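You operate a simulated robot arm through the tools that you are given. There is no shell and no other tool. Be economical: measure what you need, move in short steps, check, and stop when the job is done.

You are at the controls of a simulated robot arm. One attempt, no reset.

Task
Take the sealer applicator and put it on the white order slip. Take the end cap and put it on the top of the pipe casing. Put the sink strainer on the clear worktop by the corner. Take the rubber float and leave it on the small orange tile panel. Take the single cream carton and put it on the middle of the plywood table. Put the cup hinge on the middle of the plywood table. Put the red capped pipe from the window sill on top of the blue tile panel and the white capped pipe on the top of the pipe casing. Put the beaker in the sink. Fetch the voltage tester and stand it on the middle of the plywood table. Put the green cup on the clear part of the paste table. Take the brown peg and leave it on top of the pipe end on the paste table. Open the brush box lid. Do these in any order. Set down upright: rubber float, single cream carton, cup hinge, beaker, voltage tester, green cup.

It is judged by the outcome, as a careful person would: the job done as asked, and still so three seconds after it is handed in. It fails if anything else is knocked over, pushed out of place, dropped, spilled or broken. A push-on lid holds only when it is set on centred and level and pressed home; a screw cap is set on level and turned clockwise until tight.

Robot
A 6-joint arm with a two-finger gripper on a trunk, on a base that drives. Base frame: it is fixed to the floor where the robot stands at the start and does not move with it; the origin is under the middle of the robot, x ahead of it, y to its left, z up; the surface under the hand at the start is at about z = 900. Units: mm, rad, N and s.
With the tool pointing down near the work surface it reaches from about 260 to 720 mm from the robot's upright axis, wherever it stands. Its first joint turns from -2.897 to 2.897 rad. Places, roughly: beaker (8x8x9 cm) [-1800, 1400, 500]; blue tile panel (25x14x3 cm) [-1900, 1600, 900]; brown peg (2x2x8 cm) [-2000, -1600, 800]; brush box lid [-4000, -3400, 800]; capped pipe [-2500, 1500, 1000]; clear part of the paste table [-3700, -3400, 700]; clear worktop by the corner [500, 700, 900]; cup hinge (4x4x6 cm) [-3200, 1200, 900]; end cap (4x4x5 cm) [400, 500, 900]; green cup (8x8x13 cm) [-2300, -1500, 900]; middle of the plywood table [-4800, 600, 800]; order slip [500, 750, 1000]; pipe end (4x4x9 cm) [-3900, -3400, 700]; rubber float (15x7x7 cm) [500, -1700, 900]; sealer applicator (9x6x5 cm) [500, 100, 900]; single cream carton [-3250, 1500, 1000]; sink [600, -1200, 700]; sink strainer (8x8x6 cm) [500, -1300, 700]; small orange tile panel (25x14x3 cm) [500, -200, 900]; top of the pipe casing (17x31 cm) [-1860, 1480, 440]; voltage tester [-2000, -500, 1000]. Payload 1.57 kg.
Tool frame: the origin (TCP) lies between the finger pads and is the grasp point; the fingertips stand 21 mm ahead of it; z points along the fingers, y is the line along which they close. Largest opening 70 mm; the body of the gripper starts 50 mm behind the TCP.
Orientation is that of the tool frame in the base frame, as a unit quaternion [w, x, y, z]. With the fingers straight down and closing along the base's y, the tool's x points along the base's -x, its y along +y and its z along -z.

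Tools
- The arm moves only by the tool drive_tool. Its argument "motion" is a list of rows, each an object of numbers (a shift or turn left out is 0, a gripper value left out holds the last): "claw": the opening, from 0 (shut) to 1 (fully open); "x", "y", "z": the shift along the base's x, y, z in units of 40 mm (1.0 is 40 mm); "ax", "ay", "az": the turn, a rotation vector about the base's x, y, z in units of 8 degrees (1.0 is 8 degrees). In form: [{"claw": .., "x": .., "y": .., "z": .., "ax": .., "ay": .., "az": ..}, ...]. A call has 1 to 8 rows; each row shifts and turns the commanded pose from where the row before left it. A call with a number of a shift or a turn outside -1 to 1 is refused whole. A row lasts 0.2 s, in which the tool goes at most 50 mm and 0.15 rad; a call with a longer step from one row to the next is refused whole, and so is a gripper value outside its range. A pose out of reach is approached as far as the arm can. The call stops where the force on the tool passes 40 N (or 10 N more than at its start, if that is more) or the arm is blocked; 0.2 s more then pass. The fingers move at their own pace and stop on an object; they squeeze with about 27 N. The grip force told is the motor's: it shows also when the fingers shut on nothing. Time passes only in rows, and 0.2 s behind the last, so rows that do not move let the fingers close. The reply holds the time, the measured pose of the TCP, the force on the tool along the base axes, the opening and the grip force, in the units named above and with some noise, with the torque about the TCP (base axes, N m) and any sound that the robot's microphone picked up, and new pictures: "show" is both (left out), scene, wrist or none.
- Cameras (640 x 400 px; columns grow to the right, rows downward): "scene" is now at [19.7, 167.7, 1483.4]; the picture's right is [0.15, -0.99, 0.00], its down [-0.72, -0.11, -0.69] and it looks along [0.68, 0.10, -0.72] (base axes); focal length 293 px, centre (320, 200). "wrist" rides on the gripper at [79, 4, -81] in the tool frame; the picture's right is [-0.05, 1.00, 0.00], its down [-0.67, -0.04, -0.75] and it looks along [-0.74, -0.04, 0.67] (tool axes); focal length 256 px, centre (320, 200). There is no depth. A picture from a camera that has moved, and an enlarged one, comes with that camera's place and axes in the base frame and with its lens.
- roll_base(legs): drives the robot by 1 to 6 legs, each [ahead, left, turn to the left] in mm, mm and rad, along the robot's own axes; the way and the turn of a leg run together, so that a leg with both is an arc; at most 1500 mm and 3.142 rad a leg. The arm and the cameras ride along, it lands a little off, and it stops where it bumps. It gives what a move gives, and a new picture of the scene camera.
- head_to(pan, tilt): turns the head with the scene camera to pan (to the left, within 2.705 rad either way) and tilt (down, from -0.506 to 1.204), counted from straight ahead of the robot. It gives what a move gives, and a new picture of the scene camera.
- enlarge(camera, box): a new picture of the part [left, top, right, bottom] of that camera's present view, enlarged. The clock stands still meanwhile.
- finish_job(): hands the job in; it is judged then, once.

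Go step by step. Nothing tells you exact positions but the pictures and the camera data: compare them with the known pose of the tool, close in by small moves and look again before you grip or let go. The budget is 577 turns and 360 pictures, counting those below and the enlarged ones. Unless the task says otherwise, let go and move clear before handing in, and close with one line.

The tools are called by a JSON object that holds its "op" and its "data". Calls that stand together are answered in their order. drive_tool: Moves the arm, as the interface text tells. Its arguments: {"type":"object","properties":{"motion":{"type":"array"},"show":{"type":"string","enum":["both","scene","wrist","none"]}},"required":["motion"]} The other tools are called the same way: roll_base (legs) drives the base; head_to (pan, tilt) turns the head that bears the scene camera; enlarge (camera, box) takes an enlarged picture of a part of a camera's view; finish_job () hands the job in.

At the start:

```text
t: 0.0
ee_pos: [274.0, 390.1, 1228.0]
tool_rot: [-0.001, -0.001, 1.0, 0.0]
wrist_force: [0.5, 0.5, 0.1]
wrist_torque: [0.01, 0.03, 0.02]
finger_gap: 69.9
grasp_force: 0.1
robot x, y, heading: [-3.8, -0.8, -0.004]
head pan, tilt: [0.15, 0.81]
```

scene: 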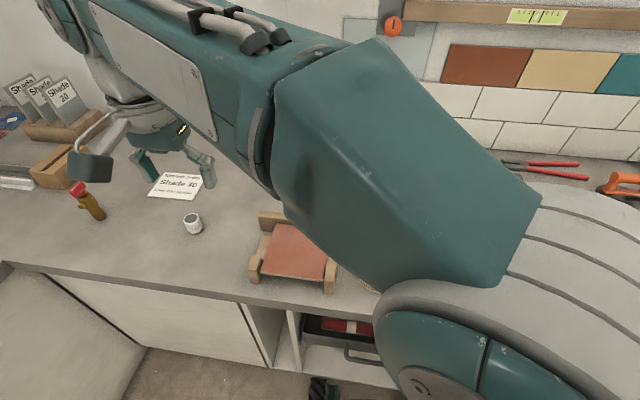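
wrist: 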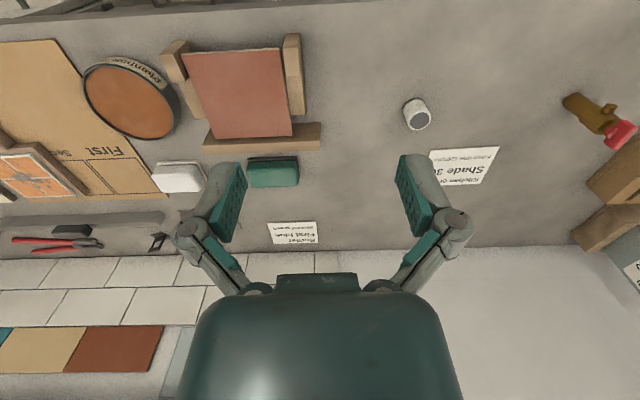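

I see the worktop ahead with a slip, a white end cap and other items, with the arm partly in the way. First I look around.

{"op": "head_to", "data": {"pan": 0.7, "tilt": 0.6}}

{"op": "head_to", "data": {"pan": -0.5, "tilt": 0.6}}

{"op": "head_to", "data": {"pan": -1.2, "tilt": 0.4}}

{"op": "head_to", "data": {"pan": 2.6, "tilt": 0.3}}

{"op": "head_to", "data": {"pan": -2.5, "tilt": 0.3}}

```text
t: 1.0
ee_pos: [272.1, 389.1, 1230.2]
tool_rot: [0.0, -0.001, 1.0, 0.0]
wrist_force: [0.3, 1.1, -0.4]
wrist_torque: [0.0, -0.01, -0.03]
finger_gap: 70.1
grasp_force: 0.1
robot x, y, heading: [3.4, -0.7, -0.002]
head pan, tilt: [0.7, 0.6]
camera scene: at [8.1, 212.5, 1501.0], right [0.64, -0.77, 0.0], down [-0.43, -0.37, -0.82], along [0.63, 0.53, -0.57], focal length 293 px, centre (320, 200)
```

scene: 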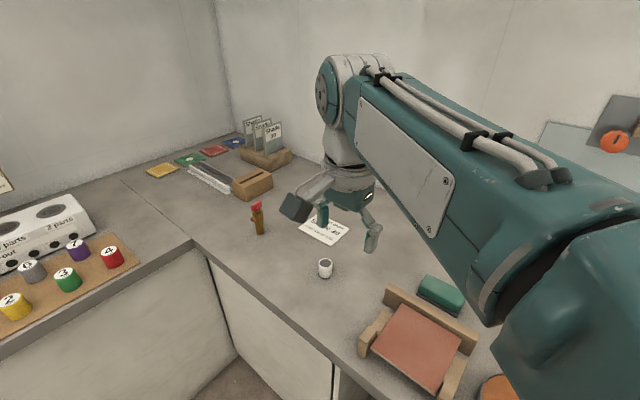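

```text
t: 2.4
ee_pos: [271.4, 388.7, 1228.3]
tool_rot: [-0.001, 0.0, 1.0, 0.0]
wrist_force: [0.1, -0.3, -0.1]
wrist_torque: [0.03, 0.0, 0.0]
finger_gap: 69.7
grasp_force: 0.1
robot x, y, heading: [0.9, -0.7, -0.004]
head pan, tilt: [-0.499, 0.6]
camera scene: at [18.1, 113.3, 1501.2], right [-0.48, -0.88, 0.0], down [-0.5, 0.27, -0.83], along [0.72, -0.4, -0.56], focal length 293 px, centre (320, 200)
```

scene: 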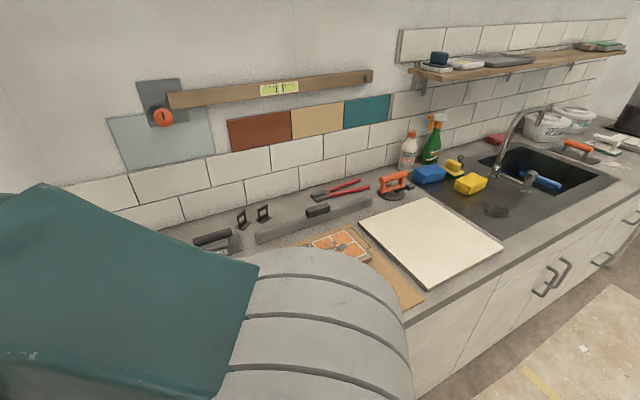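

```text
t: 3.4
ee_pos: [272.4, 388.4, 1229.3]
tool_rot: [-0.001, -0.001, 1.0, -0.001]
wrist_force: [-0.2, 0.1, 0.3]
wrist_torque: [0.0, 0.0, -0.02]
finger_gap: 70.1
grasp_force: 0.1
robot x, y, heading: [-3.1, 0.9, 0.006]
head pan, tilt: [-1.201, 0.4]
camera scene: at [-26.0, 69.3, 1519.5], right [-0.93, -0.36, 0.0], down [-0.14, 0.36, -0.92], along [0.33, -0.86, -0.39], focal length 293 px, centre (320, 200)
```

scene: 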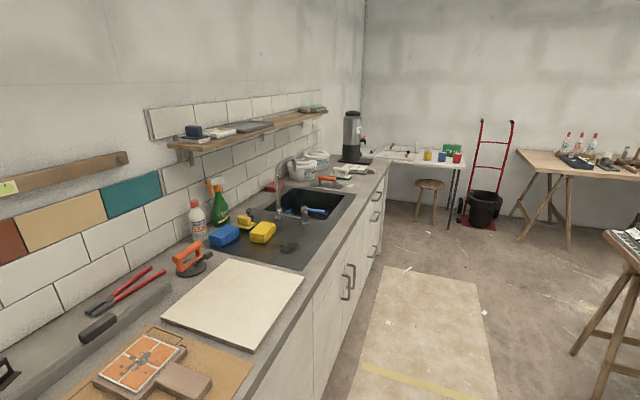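

```text
t: 6.6
ee_pos: [272.6, 389.0, 1229.5]
tool_rot: [-0.001, -0.001, 1.0, -0.001]
wrist_force: [0.6, 0.3, -0.6]
wrist_torque: [-0.03, 0.01, 0.02]
finger_gap: 70.2
grasp_force: 0.1
robot x, y, heading: [0.6, -2.7, -0.002]
head pan, tilt: [2.601, 0.3]
camera scene: at [-139.6, 203.8, 1528.6], right [0.52, 0.86, 0.0], down [0.25, -0.15, -0.96], along [-0.82, 0.49, -0.3], focal length 293 px, centre (320, 200)
```

scene: 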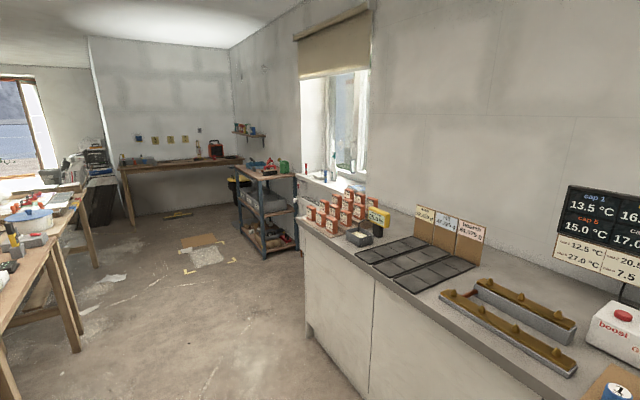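

```text
t: 10.6
ee_pos: [273.3, 387.7, 1228.9]
tool_rot: [-0.001, 0.0, 1.0, 0.0]
wrist_force: [-0.3, -0.3, 0.0]
wrist_torque: [0.06, 0.0, 0.01]
finger_gap: 70.6
grasp_force: 0.1
robot x, y, heading: [-1.2, 2.2, -0.001]
head pan, tilt: [-2.499, 0.3]
camera scene: at [-134.3, 99.7, 1528.8], right [-0.6, 0.8, 0.0], down [0.24, 0.18, -0.96], along [-0.76, -0.57, -0.29], focal length 293 px, centre (320, 200)
```

scene: 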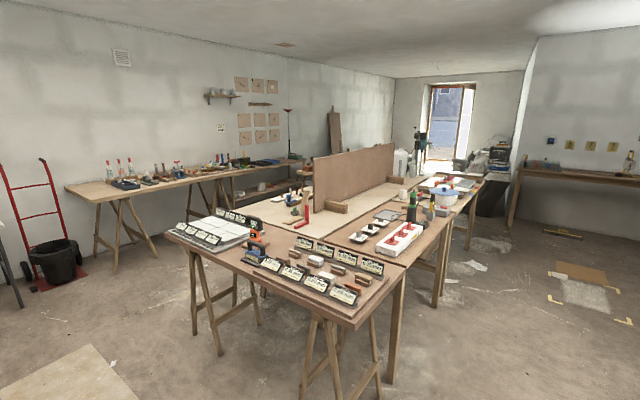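

The surroundings are as listed. Now I look closely at the slips and the items around the arm.

{"op": "enlarge", "data": {"camera": "wrist", "box": [120, 80, 400, 255]}}

{"op": "enlarge", "data": {"camera": "wrist", "box": [380, 60, 640, 225]}}

{"op": "head_to", "data": {"pan": 0.9, "tilt": 0.7}}

```text
2.29 times, centred on (260, 168) of wrist
camera zoom: at [192.7, 392.5, 1309.8], right [0.05, 1.0, 0.0], down [0.67, -0.03, 0.74], along [0.74, -0.04, -0.67], focal length 585 px, centre (457, 274)
```

zoom: 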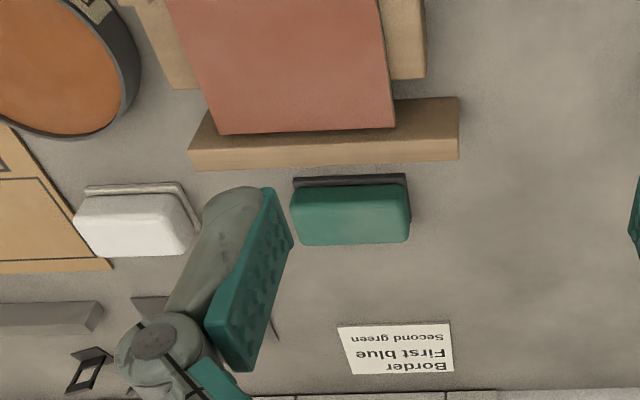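

```text
2.42 times, centred on (510, 142) of wrist
camera zoom: at [192.7, 392.5, 1309.8], right [0.05, 1.0, 0.0], down [0.67, -0.03, 0.74], along [0.74, -0.04, -0.67], focal length 621 px, centre (-141, 339)
```

zoom: 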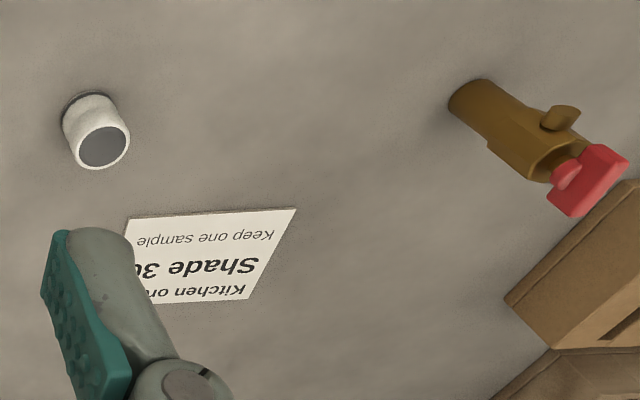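

```text
t: 13.4
ee_pos: [271.9, 388.1, 1228.1]
tool_rot: [-0.001, -0.001, 1.0, 0.0]
wrist_force: [0.4, -0.6, 0.7]
wrist_torque: [0.02, 0.0, 0.03]
finger_gap: 70.0
grasp_force: 0.0
robot x, y, heading: [-2.2, 1.7, 0.004]
head pan, tilt: [0.901, 0.7]
camera scene: at [-6.8, 222.2, 1492.4], right [0.78, -0.62, 0.0], down [-0.4, -0.51, -0.76], along [0.47, 0.6, -0.65], focal length 293 px, centre (320, 200)
```

scene: 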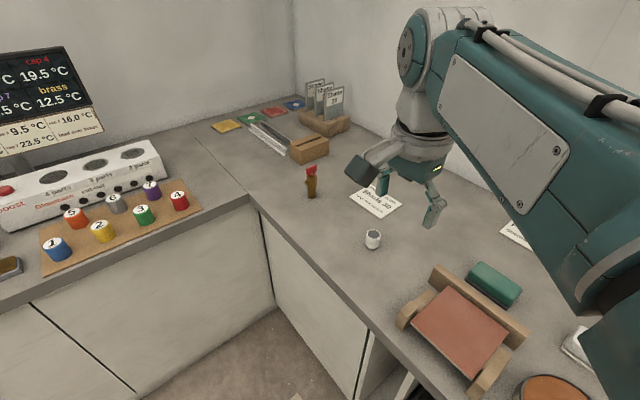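

The order slip reads "Kitchen order, Shade 30" at about (553,675); the white block at (535,87) should be the sealer applicator. I move the hand over it for a closer look.

{"op": "drive_tool", "data": {"motion": [{"claw": 1, "x": 0.55, "y": -0.944, "z": -0.3}, {"x": 0.55, "y": -0.944, "z": -0.3}, {"x": 0.55, "y": -0.944, "z": -0.3}, {"x": 0.55, "y": -0.944, "z": -0.3}, {"x": 0.55, "y": -0.944, "z": -0.3}, {"x": 0.55, "y": -0.944, "z": -0.3}, {"x": 0.55, "y": -0.944, "z": -0.3}, {"x": 0.55, "y": -0.944, "z": -0.3}], "show": "wrist"}}

```text
t: 15.2
ee_pos: [449.9, 84.5, 1130.1]
tool_rot: [0.0, -0.001, 1.0, 0.001]
wrist_force: [-0.7, -0.8, 0.4]
wrist_torque: [0.02, -0.03, 0.02]
finger_gap: 70.2
grasp_force: 0.1
robot x, y, heading: [-0.4, 1.4, 0.003]
head pan, tilt: [0.901, 0.7]
camera wrist: at [370.3, 87.7, 1211.4], right [0.05, 1.0, 0.0], down [0.67, -0.04, 0.74], along [0.74, -0.04, -0.67], focal length 256 px, centre (320, 200)
```

wrist: 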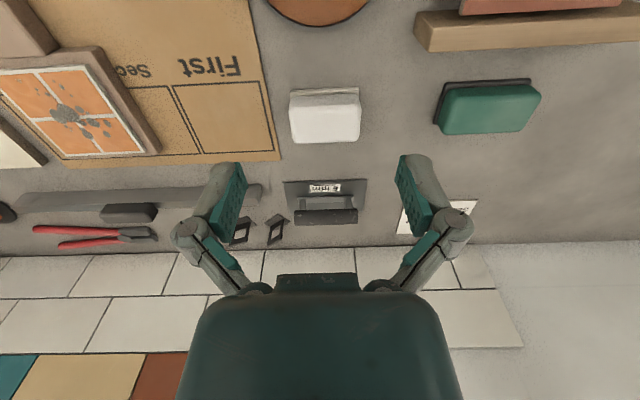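

{"op": "enlarge", "data": {"camera": "wrist", "box": [260, 60, 560, 160]}}

```text
2.13 times, centred on (410, 110) of wrist
camera zoom: at [370.3, 87.7, 1211.4], right [0.05, 1.0, 0.0], down [0.67, -0.04, 0.74], along [0.74, -0.04, -0.67], focal length 546 px, centre (128, 392)
```

zoom: 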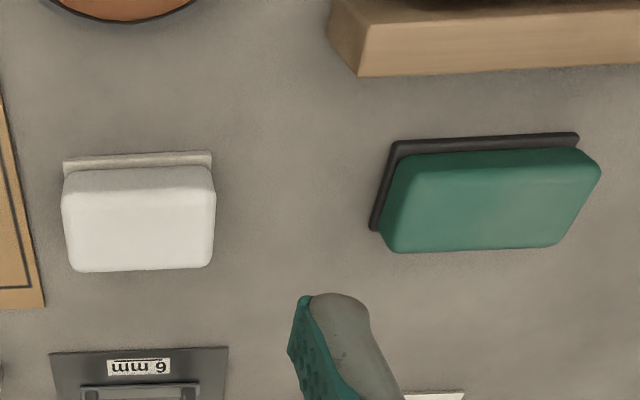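

The white block is 9 cm wide and matches the applicator. I turn the hand a quarter turn to close along x, moving over it.

{"op": "drive_tool", "data": {"motion": [{"x": 0.256, "az": 1}, {"x": 0.256, "az": 1}, {"x": 0.256, "az": 1}, {"x": 0.256, "az": 1}, {"x": 0.256, "az": 1}, {"x": 0.256, "az": 1}, {"x": 0.256, "az": 1}, {"x": 0.256, "az": 1}], "show": "none"}}

{"op": "drive_tool", "data": {"motion": [{"z": -0.8, "az": 1}, {"z": -0.8, "az": 1}, {"z": -0.8, "az": 1}, {"z": -0.6, "az": 0.25}], "show": "wrist"}}

```text
t: 17.0
ee_pos: [528.9, 85.5, 1133.0]
tool_rot: [-0.001, -0.531, 0.847, -0.001]
wrist_force: [-0.7, -0.2, -0.1]
wrist_torque: [0.04, 0.06, 0.03]
finger_gap: 69.9
grasp_force: 0.1
robot x, y, heading: [-0.0, 1.9, -0.003]
head pan, tilt: [0.901, 0.7]
```

```text
t: 18.0
ee_pos: [530.3, 84.3, 1011.3]
tool_rot: [0.002, 0.709, -0.706, -0.001]
wrist_force: [-0.1, 0.0, 0.7]
wrist_torque: [-0.02, -0.06, -0.01]
finger_gap: 69.9
grasp_force: 0.0
robot x, y, heading: [1.9, 0.3, 0.001]
head pan, tilt: [0.901, 0.7]
camera wrist: at [525.3, 4.4, 1092.8], right [-1.0, 0.05, 0.0], down [0.04, 0.67, 0.74], along [0.04, 0.74, -0.67], focal length 256 px, centre (320, 200)
```

wrist: 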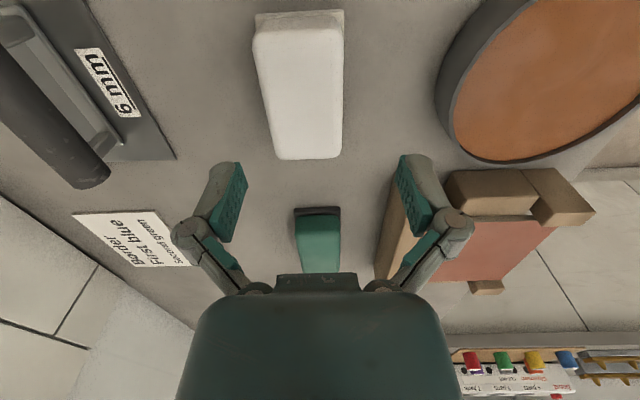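

{"op": "drive_tool", "data": {"motion": [{"x": 0.22, "y": -0.1, "z": -0.45, "az": -0.2}, {"z": -0.45, "az": -0.2}], "show": "wrist"}}

```text
t: 18.6
ee_pos: [538.4, 81.6, 976.1]
tool_rot: [-0.001, -0.687, 0.727, 0.0]
wrist_force: [1.0, -0.6, 0.4]
wrist_torque: [0.0, -0.04, 0.0]
finger_gap: 69.7
grasp_force: 0.1
robot x, y, heading: [-1.4, 1.2, 0.005]
head pan, tilt: [0.901, 0.7]
camera wrist: at [530.4, 1.9, 1057.3], right [-0.99, 0.11, 0.0], down [0.07, 0.66, 0.74], along [0.08, 0.74, -0.67], focal length 256 px, centre (320, 200)
```

wrist: 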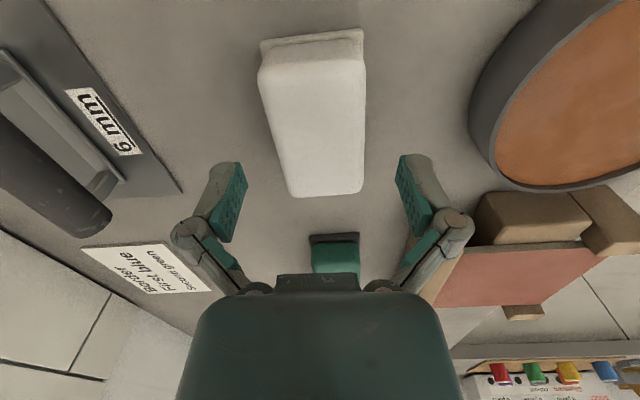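

The hand is centred over the block. I straighten, lower and grip.

{"op": "drive_tool", "data": {"motion": [{"y": -0.1, "z": -0.4, "az": 0.4}, {"z": -0.6}, {}, {"claw": 0}, {"claw": 0}, {"claw": 0}], "show": "wrist"}}

```text
t: 20.0
ee_pos: [538.0, 76.8, 937.8]
tool_rot: [0.001, 0.708, -0.706, 0.0]
wrist_force: [-1.8, -0.2, 11.8]
wrist_torque: [0.06, 0.1, 0.03]
finger_gap: 50.1
grasp_force: 26.2
robot x, y, heading: [-0.7, 1.3, 0.002]
head pan, tilt: [0.901, 0.7]
camera wrist: at [534.1, -1.9, 1018.5], right [-1.0, 0.05, 0.0], down [0.04, 0.67, 0.74], along [0.04, 0.74, -0.67], focal length 256 px, centre (320, 200)
```

wrist: 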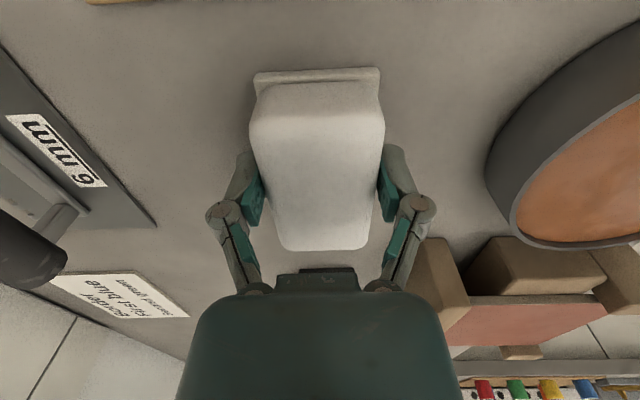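

Gripped. I lift and drive left to the slip.

{"op": "drive_tool", "data": {"motion": [{"z": 0.5}, {"z": 1}, {"z": 1}, {"z": 1}, {"z": 1}], "show": "none"}}

{"op": "roll_base", "data": {"legs": [[0, 570, 0]]}}

{"op": "drive_tool", "data": {"motion": [{}], "show": "wrist"}}

```text
t: 21.2
ee_pos: [539.2, 75.5, 1116.5]
tool_rot: [0.002, 0.708, -0.707, -0.001]
wrist_force: [-0.7, 0.1, 0.5]
wrist_torque: [0.0, -0.02, 0.0]
finger_gap: 0.0
grasp_force: 27.1
robot x, y, heading: [1.3, -1.4, -0.002]
head pan, tilt: [0.901, 0.7]
```

```text
t: 24.5
ee_pos: [538.6, 642.1, 1117.0]
tool_rot: [0.0, 0.708, -0.706, -0.001]
wrist_force: [-0.3, 0.7, -1.0]
wrist_torque: [0.03, 0.0, 0.0]
finger_gap: 0.0
grasp_force: 26.6
robot x, y, heading: [-2.3, 567.1, 0.005]
head pan, tilt: [0.901, 0.7]
camera scene: at [-6.4, 783.3, 1493.3], right [0.78, -0.62, 0.0], down [-0.4, -0.5, -0.77], along [0.47, 0.6, -0.64], focal length 293 px, centre (320, 200)
```

scene: 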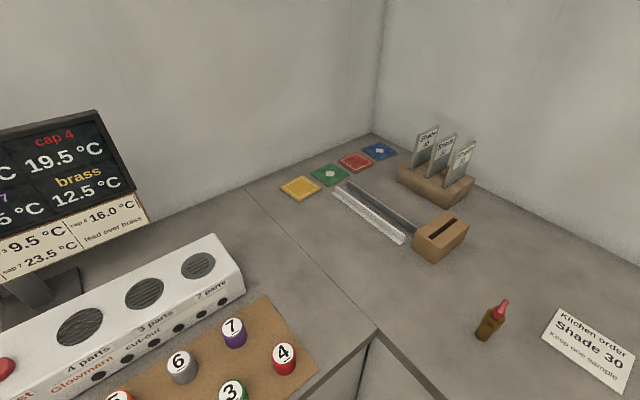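

```text
t: 24.9
ee_pos: [538.0, 644.5, 1116.3]
tool_rot: [0.001, 0.709, -0.706, 0.001]
wrist_force: [0.1, -0.6, 0.5]
wrist_torque: [0.01, 0.01, 0.01]
finger_gap: 0.0
grasp_force: 27.0
robot x, y, heading: [-1.9, 564.1, -0.001]
head pan, tilt: [0.901, 0.7]
camera wrist: at [533.2, 564.9, 1197.7], right [-1.0, 0.05, 0.0], down [0.04, 0.67, 0.74], along [0.04, 0.74, -0.67], focal length 256 px, centre (320, 200)
```

wrist: 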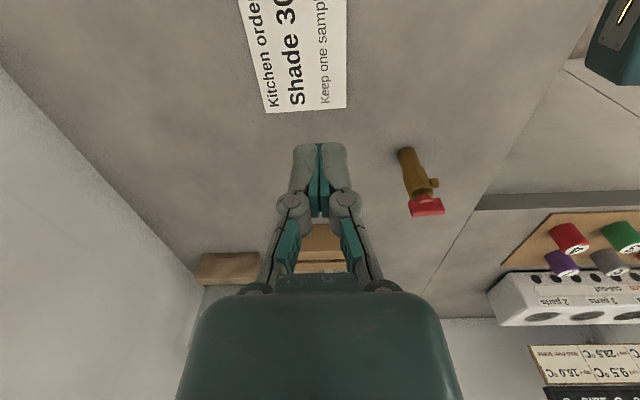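

The grip slipped on lifting and the block stayed behind. I drive back to look at it.

{"op": "roll_base", "data": {"legs": [[0, -500, 0]]}}

{"op": "drive_tool", "data": {"motion": [{"claw": 1, "y": -0.8, "z": -0.5}, {"y": -0.8, "z": -0.5}], "show": "wrist"}}

```text
t: 27.9
ee_pos: [539.9, 142.4, 1115.4]
tool_rot: [0.002, 0.712, -0.703, 0.0]
wrist_force: [-0.2, 1.1, -0.4]
wrist_torque: [-0.01, 0.03, -0.01]
finger_gap: 0.1
grasp_force: 26.9
robot x, y, heading: [2.2, 54.4, 0.012]
head pan, tilt: [0.901, 0.7]
camera scene: at [-5.5, 281.9, 1492.1], right [0.79, -0.61, 0.0], down [-0.4, -0.51, -0.76], along [0.47, 0.6, -0.65], focal length 293 px, centre (320, 200)
```

scene: 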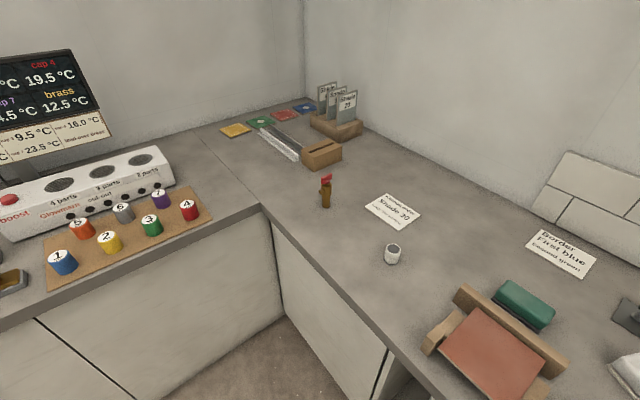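

```text
t: 28.5
ee_pos: [540.2, 76.2, 1076.7]
tool_rot: [0.0, 0.712, -0.702, -0.001]
wrist_force: [0.5, -0.1, 0.5]
wrist_torque: [-0.01, 0.0, 0.0]
finger_gap: 69.9
grasp_force: 0.0
robot x, y, heading: [2.9, 58.7, 0.012]
head pan, tilt: [0.901, 0.7]
camera wrist: at [535.9, -2.7, 1157.9], right [-1.0, 0.04, 0.0], down [0.03, 0.67, 0.74], along [0.03, 0.74, -0.67], focal length 256 px, centre (320, 200)
```

wrist: 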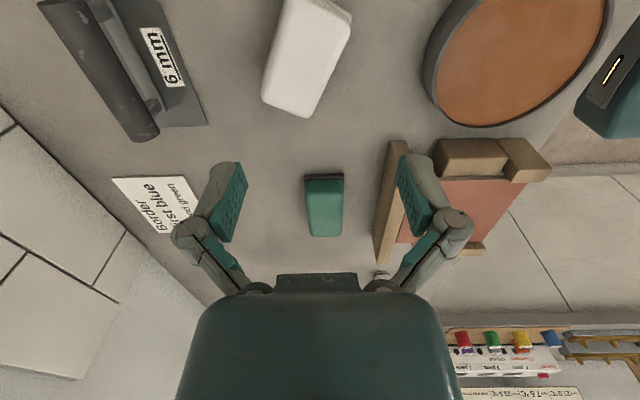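

{"op": "drive_tool", "data": {"motion": [{"x": 0.05, "y": -0.04, "z": -0.5, "az": -1}, {"x": 0.05, "y": -0.04, "z": -0.5, "az": -1}, {"x": 0.05, "y": -0.03, "z": -0.5, "az": -1}, {"x": 0.05, "y": -0.03, "z": -0.5, "az": -0.7}], "show": "wrist"}}

```text
t: 29.5
ee_pos: [547.3, 70.2, 995.2]
tool_rot: [-0.002, -0.508, 0.861, 0.001]
wrist_force: [-0.7, 0.5, 0.6]
wrist_torque: [0.0, -0.02, 0.0]
finger_gap: 69.7
grasp_force: 0.1
robot x, y, heading: [3.4, 57.0, 0.011]
head pan, tilt: [0.901, 0.7]
camera wrist: at [504.9, 2.5, 1076.8], right [-0.85, 0.53, 0.0], down [0.35, 0.57, 0.74], along [0.39, 0.63, -0.67], focal length 256 px, centre (320, 200)
```

wrist: 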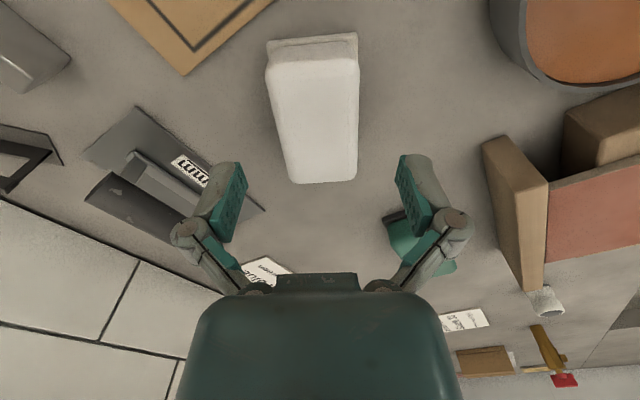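

{"op": "drive_tool", "data": {"motion": [{"x": 0.05, "y": 0.07, "z": -0.6, "az": 0.3}, {"z": -0.6}, {"z": -0.45}, {}], "show": "wrist"}}

```text
t: 30.5
ee_pos: [548.1, 74.3, 929.1]
tool_rot: [-0.001, -0.526, 0.85, 0.0]
wrist_force: [0.3, -0.3, -0.4]
wrist_torque: [0.03, -0.01, -0.02]
finger_gap: 70.0
grasp_force: 0.1
robot x, y, heading: [3.4, 58.2, 0.011]
head pan, tilt: [0.901, 0.7]
camera wrist: at [508.8, 4.8, 1010.5], right [-0.87, 0.49, 0.0], down [0.33, 0.58, 0.74], along [0.37, 0.65, -0.67], focal length 256 px, centre (320, 200)
```

wrist: 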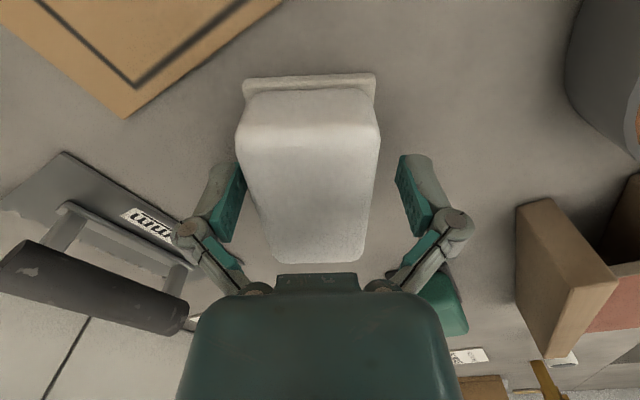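

{"op": "drive_tool", "data": {"motion": [{"z": -0.1, "x": 0.05, "y": -0.03}, {"claw": 0}, {"claw": 0}, {"claw": 0}, {"claw": 0}], "show": "none"}}

{"op": "drive_tool", "data": {"motion": [{"z": 0.3}, {"z": 0.3}, {}], "show": "wrist"}}

```text
t: 31.7
ee_pos: [550.3, 72.8, 925.8]
tool_rot: [0.0, -0.526, 0.85, 0.0]
wrist_force: [-0.8, -0.6, 12.8]
wrist_torque: [0.05, 0.11, 0.0]
finger_gap: 50.0
grasp_force: 27.2
robot x, y, heading: [3.2, 57.7, 0.008]
head pan, tilt: [0.901, 0.7]
```

```text
t: 32.5
ee_pos: [550.6, 71.6, 950.5]
tool_rot: [-0.001, -0.526, 0.851, 0.0]
wrist_force: [0.0, -0.1, -0.9]
wrist_torque: [0.0, 0.0, 0.01]
finger_gap: 49.8
grasp_force: 27.4
robot x, y, heading: [4.1, 61.9, 0.014]
head pan, tilt: [0.901, 0.7]
camera wrist: at [511.2, 1.7, 1031.8], right [-0.87, 0.49, 0.0], down [0.33, 0.58, 0.74], along [0.36, 0.65, -0.67], focal length 256 px, centre (320, 200)
```

wrist: 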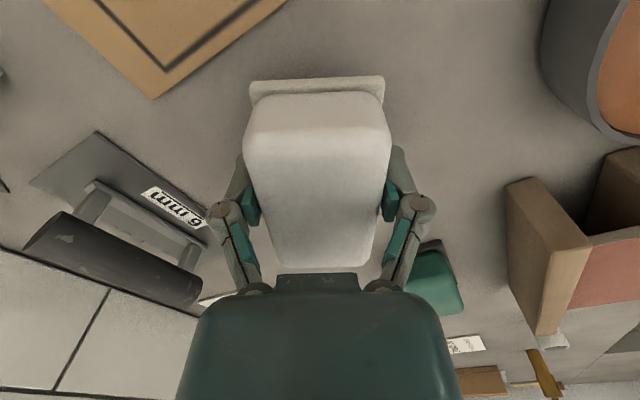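

{"op": "drive_tool", "data": {"motion": [{"z": 0.4}, {"z": 0.5}, {"z": 0.5}, {"z": 0.5}, {"z": 0.5}], "show": "wrist"}}

```text
t: 33.7
ee_pos: [551.9, 71.6, 1047.3]
tool_rot: [-0.001, -0.526, 0.851, 0.001]
wrist_force: [0.1, 0.7, -0.7]
wrist_torque: [0.01, 0.0, -0.01]
finger_gap: 50.0
grasp_force: 27.0
robot x, y, heading: [3.1, 60.7, 0.009]
head pan, tilt: [0.901, 0.7]
camera wrist: at [512.9, 2.0, 1128.7], right [-0.87, 0.49, 0.0], down [0.33, 0.58, 0.74], along [0.37, 0.65, -0.67], focal length 256 px, centre (320, 200)
```

wrist: 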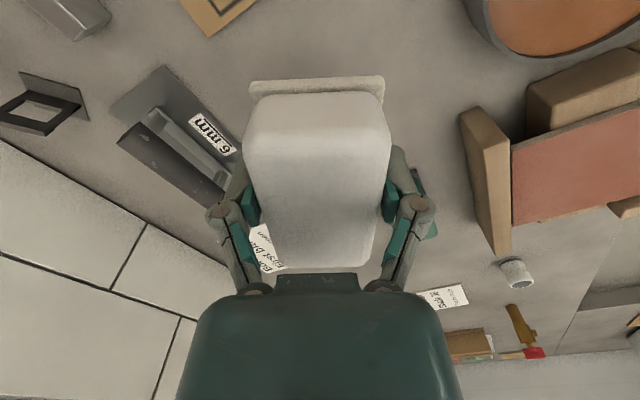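

It is held. I raise a bit and drive left to the slip.

{"op": "drive_tool", "data": {"motion": [{"z": 0.5}, {"z": 0.5}, {"az": 0.7}, {"az": 0.7}, {"az": 0.7}, {"az": 0.7}], "show": "none"}}

{"op": "roll_base", "data": {"legs": [[0, 520, 0]]}}

{"op": "drive_tool", "data": {"motion": [{}], "show": "wrist"}}

```text
t: 35.1
ee_pos: [551.1, 71.4, 1087.5]
tool_rot: [0.0, -0.683, 0.731, 0.0]
wrist_force: [-0.1, -0.1, -0.5]
wrist_torque: [0.0, 0.03, 0.0]
finger_gap: 49.8
grasp_force: 27.0
robot x, y, heading: [2.8, 58.4, 0.011]
head pan, tilt: [0.901, 0.7]
```

```text
t: 38.1
ee_pos: [542.5, 602.6, 1086.9]
tool_rot: [0.0, -0.688, 0.725, 0.001]
wrist_force: [-0.4, 0.6, -1.2]
wrist_torque: [-0.01, -0.03, 0.03]
finger_gap: 49.8
grasp_force: 27.0
robot x, y, heading: [-10.5, 584.9, 0.028]
head pan, tilt: [0.901, 0.7]
camera scene: at [-19.5, 799.1, 1493.2], right [0.8, -0.6, 0.0], down [-0.39, -0.51, -0.77], along [0.46, 0.61, -0.64], focal length 293 px, centre (320, 200)
```

scene: 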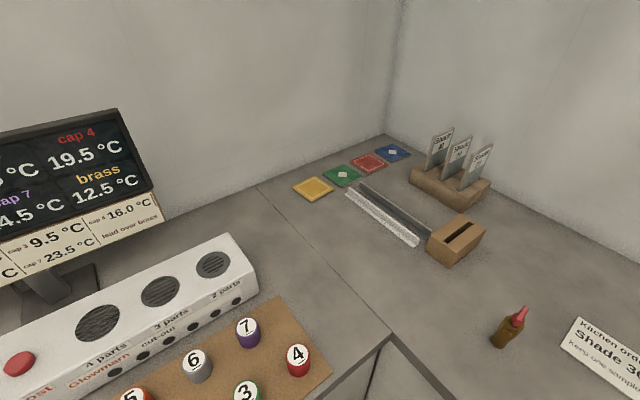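

```text
t: 38.5
ee_pos: [540.6, 606.4, 1087.0]
tool_rot: [0.0, -0.688, 0.725, 0.0]
wrist_force: [0.0, -0.1, -1.4]
wrist_torque: [0.0, -0.01, 0.02]
finger_gap: 49.8
grasp_force: 26.7
robot x, y, heading: [-6.7, 583.3, 0.027]
head pan, tilt: [0.901, 0.7]
camera wrist: at [532.2, 527.0, 1168.2], right [-0.99, 0.11, 0.0], down [0.07, 0.66, 0.74], along [0.08, 0.74, -0.67], focal length 256 px, centre (320, 200)
```

wrist: 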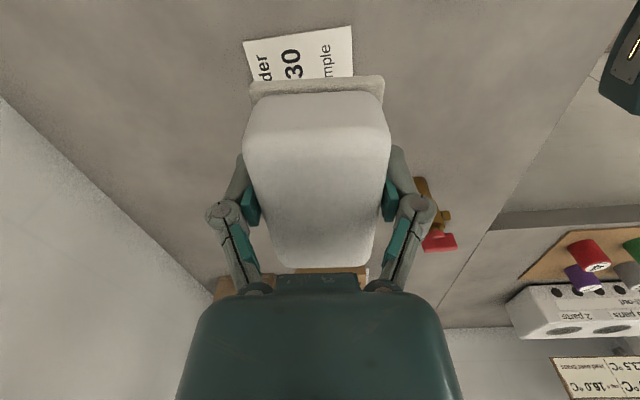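

{"op": "drive_tool", "data": {"motion": [{"x": 0.2, "y": 0.7, "z": -0.4}, {"x": 0.2, "y": 0.75, "z": -0.6}, {"z": -0.7}, {"z": -0.7}, {"z": -0.6}, {"z": -0.5}], "show": "wrist"}}

```text
t: 39.9
ee_pos: [556.4, 663.4, 946.6]
tool_rot: [0.0, -0.688, 0.726, 0.0]
wrist_force: [-0.9, -0.2, -0.7]
wrist_torque: [-0.05, -0.03, -0.02]
finger_gap: 50.0
grasp_force: 27.0
robot x, y, heading: [-8.5, 584.8, 0.029]
head pan, tilt: [0.901, 0.7]
camera wrist: at [547.5, 584.5, 1026.6], right [-0.99, 0.11, 0.0], down [0.07, 0.66, 0.74], along [0.08, 0.74, -0.67], focal length 256 px, centre (320, 200)
```

wrist: 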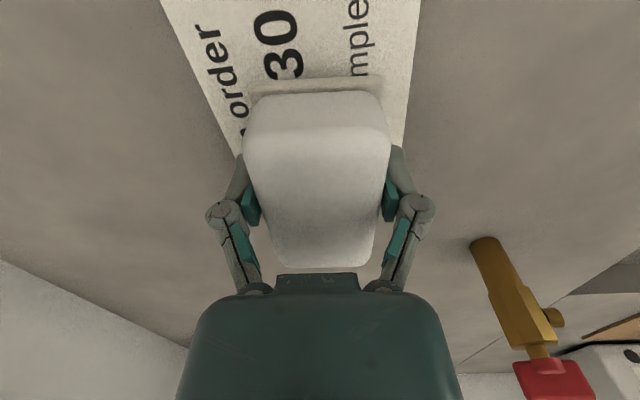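

Well over the slip; lower and release.

{"op": "drive_tool", "data": {"motion": [{"z": -0.2}, {"z": -0.2}, {"z": -0.05}, {"claw": 1}, {"claw": 1}, {"claw": 1}, {"z": 0.5}, {"z": 1}], "show": "none"}}

{"op": "drive_tool", "data": {"motion": [{"z": 1}, {"z": 1}], "show": "wrist"}}

```text
t: 41.7
ee_pos: [556.2, 664.7, 989.4]
tool_rot: [-0.001, -0.689, 0.725, 0.001]
wrist_force: [-0.2, 0.4, 0.5]
wrist_torque: [0.01, -0.03, -0.03]
finger_gap: 69.9
grasp_force: 0.1
robot x, y, heading: [-8.6, 581.2, 0.032]
head pan, tilt: [0.901, 0.7]
```

```text
t: 42.3
ee_pos: [556.7, 662.3, 1072.0]
tool_rot: [-0.001, -0.689, 0.725, 0.0]
wrist_force: [-0.1, -0.8, 0.1]
wrist_torque: [-0.04, 0.05, 0.0]
finger_gap: 70.0
grasp_force: 0.1
robot x, y, heading: [-8.4, 582.1, 0.026]
head pan, tilt: [0.901, 0.7]
camera wrist: at [548.4, 583.9, 1152.7], right [-0.99, 0.11, 0.0], down [0.07, 0.66, 0.74], along [0.08, 0.74, -0.67], focal length 256 px, centre (320, 200)
```

wrist: 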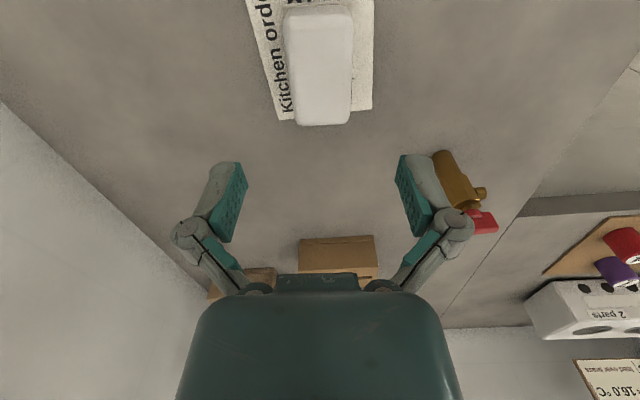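

The applicator sits on the slip. Next the end cap at about (418,539).

{"op": "drive_tool", "data": {"motion": [{"x": -0.8, "y": -0.7}, {"x": -0.8, "y": -0.7}, {"x": -0.8, "y": -0.7}, {"x": -0.8, "y": -0.7}, {"x": -0.25, "y": -0.3, "z": -0.6}, {"z": -0.6}], "show": "wrist"}}

```text
t: 43.7
ee_pos: [417.9, 538.7, 1021.4]
tool_rot: [-0.001, -0.688, 0.725, 0.0]
wrist_force: [0.1, 0.3, -0.7]
wrist_torque: [0.02, 0.0, 0.03]
finger_gap: 70.1
grasp_force: 0.0
robot x, y, heading: [-4.2, 583.3, 0.031]
head pan, tilt: [0.901, 0.7]
camera wrist: at [408.2, 459.9, 1102.3], right [-0.99, 0.11, 0.0], down [0.07, 0.66, 0.74], along [0.08, 0.74, -0.67], focal length 256 px, centre (320, 200)
```

wrist: 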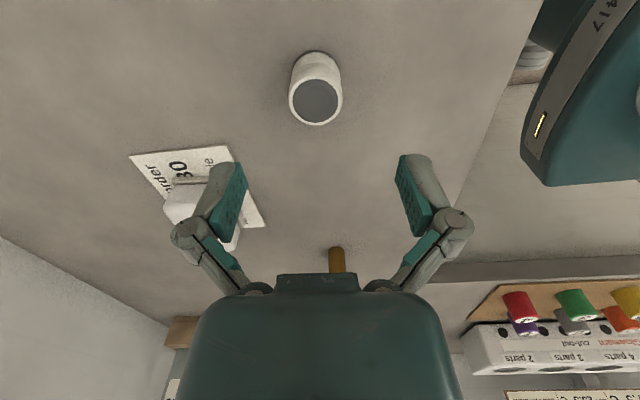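

{"op": "drive_tool", "data": {"motion": [{"x": 0.05, "z": -0.8}, {"z": -0.8}, {"z": -0.75}, {"claw": 0.4}, {"claw": 0}, {"claw": 0}, {"claw": 0}], "show": "wrist"}}

{"op": "drive_tool", "data": {"motion": [{"z": 0.4}, {"z": 0.5}, {"z": 0.5}, {"z": 0.5}, {"z": 0.5}, {"z": 0.5}, {"z": 0.5}], "show": "none"}}

```text
t: 45.3
ee_pos: [421.7, 537.7, 926.7]
tool_rot: [-0.001, -0.688, 0.725, 0.0]
wrist_force: [1.3, -0.6, 2.3]
wrist_torque: [-0.03, -0.05, 0.01]
finger_gap: 34.9
grasp_force: 27.0
robot x, y, heading: [-7.2, 584.6, 0.022]
head pan, tilt: [0.901, 0.7]
camera wrist: at [412.7, 459.3, 1008.4], right [-0.99, 0.11, 0.0], down [0.07, 0.66, 0.74], along [0.08, 0.74, -0.67], focal length 256 px, centre (320, 200)
```

wrist: 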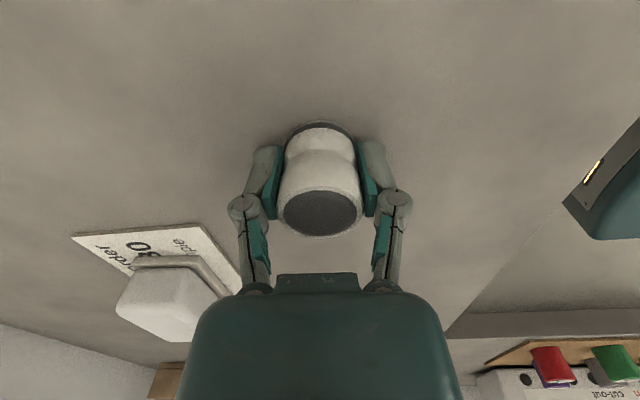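

```text
t: 46.9
ee_pos: [419.1, 539.7, 1062.0]
tool_rot: [-0.001, -0.688, 0.725, 0.0]
wrist_force: [0.1, -0.1, -1.2]
wrist_torque: [-0.02, -0.04, -0.01]
finger_gap: 34.6
grasp_force: 26.7
robot x, y, heading: [-6.7, 583.7, 0.033]
head pan, tilt: [0.901, 0.7]
```

The end cap is held. I drive back out of the corner through the aisle and turn to face the casing side.

{"op": "roll_base", "data": {"legs": [[-350, -300, 0], [-1480, 0, 0], [0, 0, 1.55]]}}

{"op": "head_to", "data": {"pan": 0.0, "tilt": 0.6}}

```text
t: 60.4
ee_pos: [-1769.9, 667.1, 1063.3]
tool_rot: [0.001, 0.999, -0.051, 0.001]
wrist_force: [0.1, 0.7, -0.9]
wrist_torque: [0.02, -0.03, 0.02]
finger_gap: 34.8
grasp_force: 26.7
robot x, y, heading: [-1838.2, 239.1, 1.543]
head pan, tilt: [0.901, 0.7]
camera scene: at [-2056.7, 238.6, 1492.7], right [0.64, 0.77, 0.0], down [0.5, -0.41, -0.76], along [-0.59, 0.49, -0.64], focal length 293 px, centre (320, 200)
```

scene: 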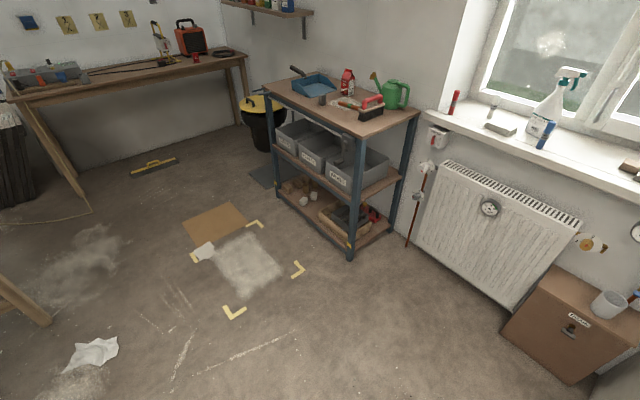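

```text
t: 61.6
ee_pos: [-1771.0, 666.1, 1062.3]
tool_rot: [0.001, 0.999, -0.051, 0.001]
wrist_force: [-0.6, 0.0, -0.1]
wrist_torque: [0.01, -0.01, 0.0]
finger_gap: 34.4
grasp_force: 27.2
robot x, y, heading: [-1835.1, 242.7, 1.552]
head pan, tilt: [0.0, 0.6]
camera scene: at [-1989.4, 272.8, 1501.3], right [1.0, -0.02, 0.0], down [-0.01, -0.57, -0.82], along [0.02, 0.82, -0.57], focal length 293 px, centre (320, 200)
```

scene: 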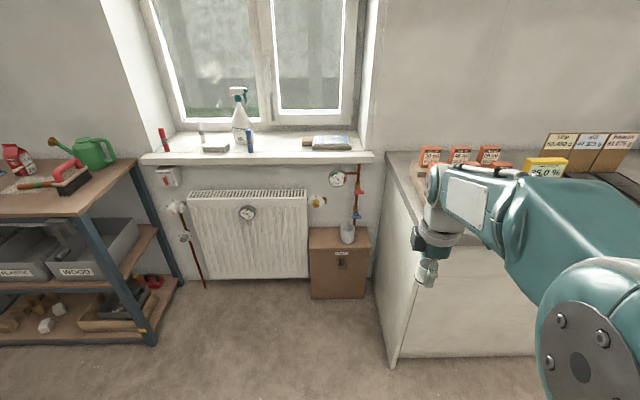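

{"op": "enlarge", "data": {"camera": "scene", "box": [140, 80, 390, 180]}}

{"op": "enlarge", "data": {"camera": "scene", "box": [290, 160, 400, 310]}}

```text
2.56 times, centred on (265, 130) of scene
camera zoom: at [-1989.4, 272.8, 1501.3], right [1.0, -0.02, 0.0], down [-0.01, -0.57, -0.82], along [0.02, 0.82, -0.57], focal length 751 px, centre (461, 379)
```

zoom: 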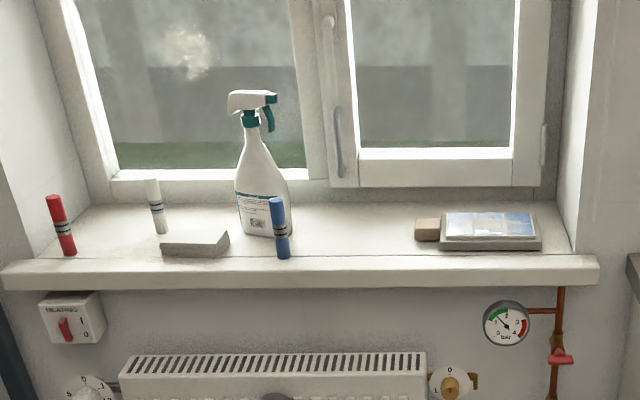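

```text
2.67 times, centred on (345, 235) of scene
camera zoom: at [-1989.4, 272.8, 1501.3], right [1.0, -0.02, 0.0], down [-0.01, -0.57, -0.82], along [0.02, 0.82, -0.57], focal length 782 px, centre (253, 107)
```

zoom: 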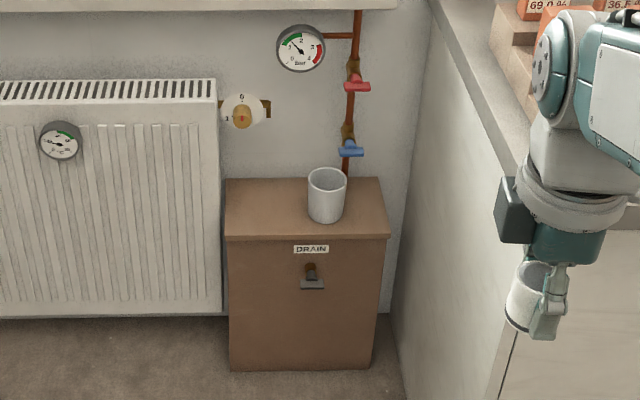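

The casing stands under the window sill, so I need a tilted approach. I drive nearer with the hand kept back of the sill and turn the wrist.

{"op": "drive_tool", "data": {"motion": [{"az": -1}, {"az": -1}, {"az": -1}, {"az": -1}, {"az": -1}, {"az": -1}, {"az": -1}, {"az": -1}], "show": "none"}}

{"op": "drive_tool", "data": {"motion": [{"az": -1, "ax": 0.2, "x": -1}, {"az": -1, "x": -1}, {"az": -0.8, "x": -1}], "show": "none"}}

{"op": "roll_base", "data": {"legs": [[500, 110, 0]]}}

```text
t: 63.4
ee_pos: [-1770.3, 667.0, 1063.2]
tool_rot: [0.001, 0.818, -0.575, 0.0]
wrist_force: [-0.2, 0.5, -0.1]
wrist_torque: [-0.03, 0.01, 0.02]
finger_gap: 34.4
grasp_force: 27.0
robot x, y, heading: [-1833.2, 240.7, 1.55]
head pan, tilt: [0.0, 0.6]
```

```text
t: 64.2
ee_pos: [-1892.1, 664.5, 1061.3]
tool_rot: [0.012, -0.692, 0.721, 0.007]
wrist_force: [-0.2, -0.7, -1.3]
wrist_torque: [-0.02, 0.0, 0.03]
finger_gap: 34.5
grasp_force: 26.8
robot x, y, heading: [-1832.6, 237.9, 1.552]
head pan, tilt: [0.0, 0.6]
```

```text
t: 67.2
ee_pos: [-1984.5, 1169.9, 1061.8]
tool_rot: [0.012, -0.691, 0.723, 0.006]
wrist_force: [-0.4, 0.0, 0.0]
wrist_torque: [0.0, 0.0, -0.01]
finger_gap: 34.7
grasp_force: 26.7
robot x, y, heading: [-1932.9, 745.0, 1.542]
head pan, tilt: [0.0, 0.6]
camera scene: at [-2086.7, 778.2, 1501.3], right [1.0, -0.03, 0.0], down [-0.01, -0.57, -0.82], along [0.02, 0.82, -0.57], focal length 293 px, centre (320, 200)
```

scene: 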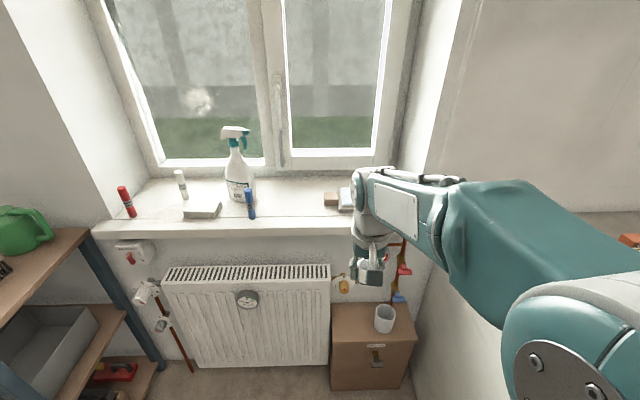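

{"op": "enlarge", "data": {"camera": "scene", "box": [90, 150, 450, 375]}}

```text
1.78 times, centred on (270, 262) of scene
camera zoom: at [-2086.7, 778.2, 1501.3], right [1.0, -0.03, 0.0], down [-0.01, -0.57, -0.82], along [0.02, 0.82, -0.57], focal length 521 px, centre (409, 89)
```

zoom: 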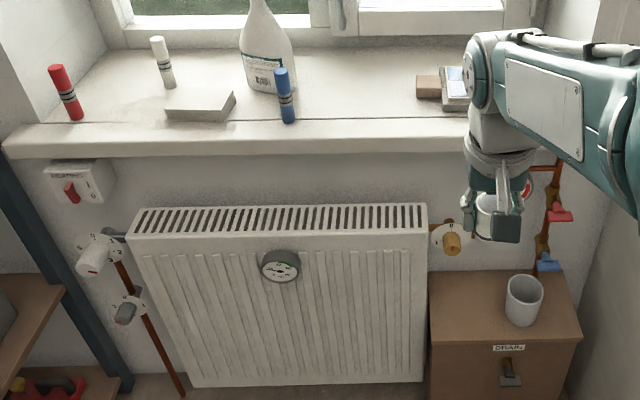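

The sill front is at about y=1465, z=920, and the casing top spans y 1367–1540 at z≈440, so a modest tilt suffices. I lower the hand in front of the radiator.

{"op": "drive_tool", "data": {"motion": [{"z": -1, "ax": 0.3}, {"z": -1, "ax": 0.3}, {"z": -1, "ax": 0.3}, {"z": -1, "ax": 0.3}, {"z": -1, "ax": 0.3}, {"z": -1, "ax": 0.3}, {"z": -1, "ax": 0.3}, {"z": -1, "ax": 0.3}], "show": "none"}}

{"op": "drive_tool", "data": {"motion": [{"z": -1}, {"z": -1}, {"z": -1}, {"z": -1}], "show": "none"}}

{"op": "head_to", "data": {"pan": -0.1, "tilt": 0.85}}

```text
t: 69.0
ee_pos: [-1967.7, 1158.4, 771.5]
tool_rot: [0.12, -0.606, 0.782, 0.077]
wrist_force: [-0.5, 1.8, -0.8]
wrist_torque: [-0.08, -0.03, -0.03]
finger_gap: 34.2
grasp_force: 27.2
out of reach, approached as far as the arm can: row 7, 8
robot x, y, heading: [-1931.5, 747.7, 1.545]
head pan, tilt: [0.0, 0.6]
```

```text
t: 70.0
ee_pos: [-1967.6, 1212.7, 642.2]
tool_rot: [0.137, -0.682, 0.71, 0.111]
wrist_force: [0.8, -0.1, -0.6]
wrist_torque: [-0.03, -0.02, -0.02]
finger_gap: 34.6
grasp_force: 26.9
out of reach, approached as far as the arm can: row 1, 2, 3, 4
robot x, y, heading: [-1929.1, 749.3, 1.55]
head pan, tilt: [0.0, 0.6]
```

```text
t: 70.8
ee_pos: [-1966.8, 1212.3, 643.5]
tool_rot: [0.136, -0.682, 0.71, 0.11]
wrist_force: [-0.2, 0.2, 0.2]
wrist_torque: [0.02, 0.02, 0.0]
finger_gap: 34.4
grasp_force: 26.7
robot x, y, heading: [-1933.4, 749.2, 1.551]
head pan, tilt: [-0.099, 0.85]
camera scene: at [-2079.6, 768.3, 1480.4], right [0.99, -0.13, 0.0], down [-0.09, -0.75, -0.66], along [0.08, 0.65, -0.75], focal length 293 px, centre (320, 200)
```

scene: 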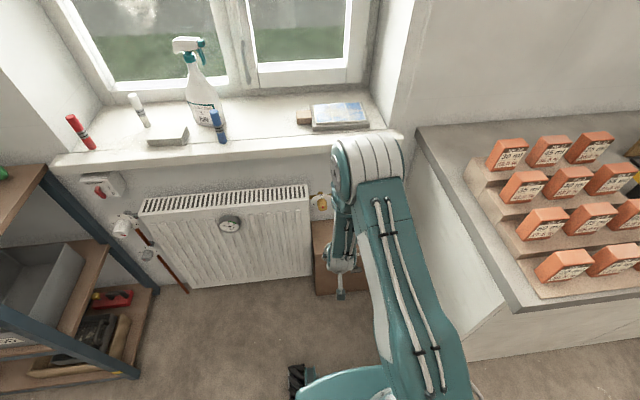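

{"op": "drive_tool", "data": {"motion": [{"y": 0.8}, {"y": 0.8}, {"y": 0.8}, {"y": 0.8}], "show": "wrist"}}

```text
t: 71.8
ee_pos: [-1971.2, 1329.6, 643.5]
tool_rot: [0.13, -0.685, 0.706, 0.125]
wrist_force: [0.1, 0.9, -0.4]
wrist_torque: [0.05, 0.01, -0.01]
finger_gap: 34.3
grasp_force: 26.9
out of reach, approached as far as the arm can: row 1, 4
robot x, y, heading: [-1932.2, 748.0, 1.546]
head pan, tilt: [-0.099, 0.85]
camera wrist: at [-1980.1, 1227.5, 690.8], right [-1.0, 0.08, 0.02], down [0.05, 0.36, 0.93], along [0.07, 0.93, -0.36], focal length 256 px, centre (320, 200)
```

wrist: 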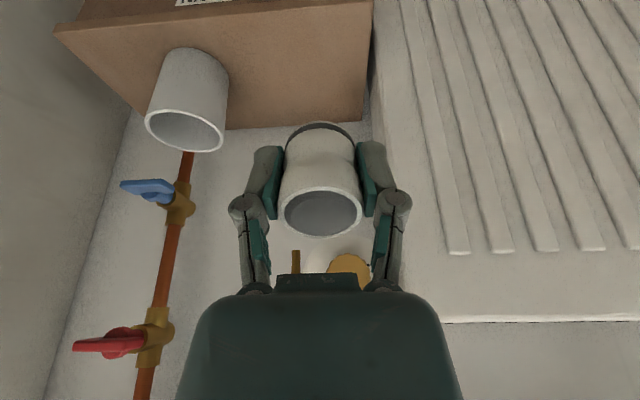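

{"op": "drive_tool", "data": {"motion": [{"y": -0.5, "z": -0.8}, {"y": -0.5, "z": -0.8}], "show": "none"}}

{"op": "drive_tool", "data": {"motion": [{"z": -0.8}, {"z": -0.8}], "show": "none"}}

```text
t: 72.4
ee_pos: [-1976.4, 1290.1, 578.3]
tool_rot: [0.129, -0.676, 0.715, 0.126]
wrist_force: [-0.3, -0.2, -0.5]
wrist_torque: [-0.02, -0.04, 0.0]
finger_gap: 34.1
grasp_force: 27.3
out of reach, approached as far as the arm can: row 2
robot x, y, heading: [-1932.4, 746.5, 1.543]
head pan, tilt: [-0.099, 0.85]
```

```text
t: 73.0
ee_pos: [-1975.5, 1290.1, 514.4]
tool_rot: [0.13, -0.678, 0.713, 0.123]
wrist_force: [0.4, 0.4, 0.2]
wrist_torque: [-0.01, 0.01, -0.02]
finger_gap: 34.5
grasp_force: 26.8
robot x, y, heading: [-1928.3, 743.6, 1.548]
head pan, tilt: [-0.099, 0.85]
```

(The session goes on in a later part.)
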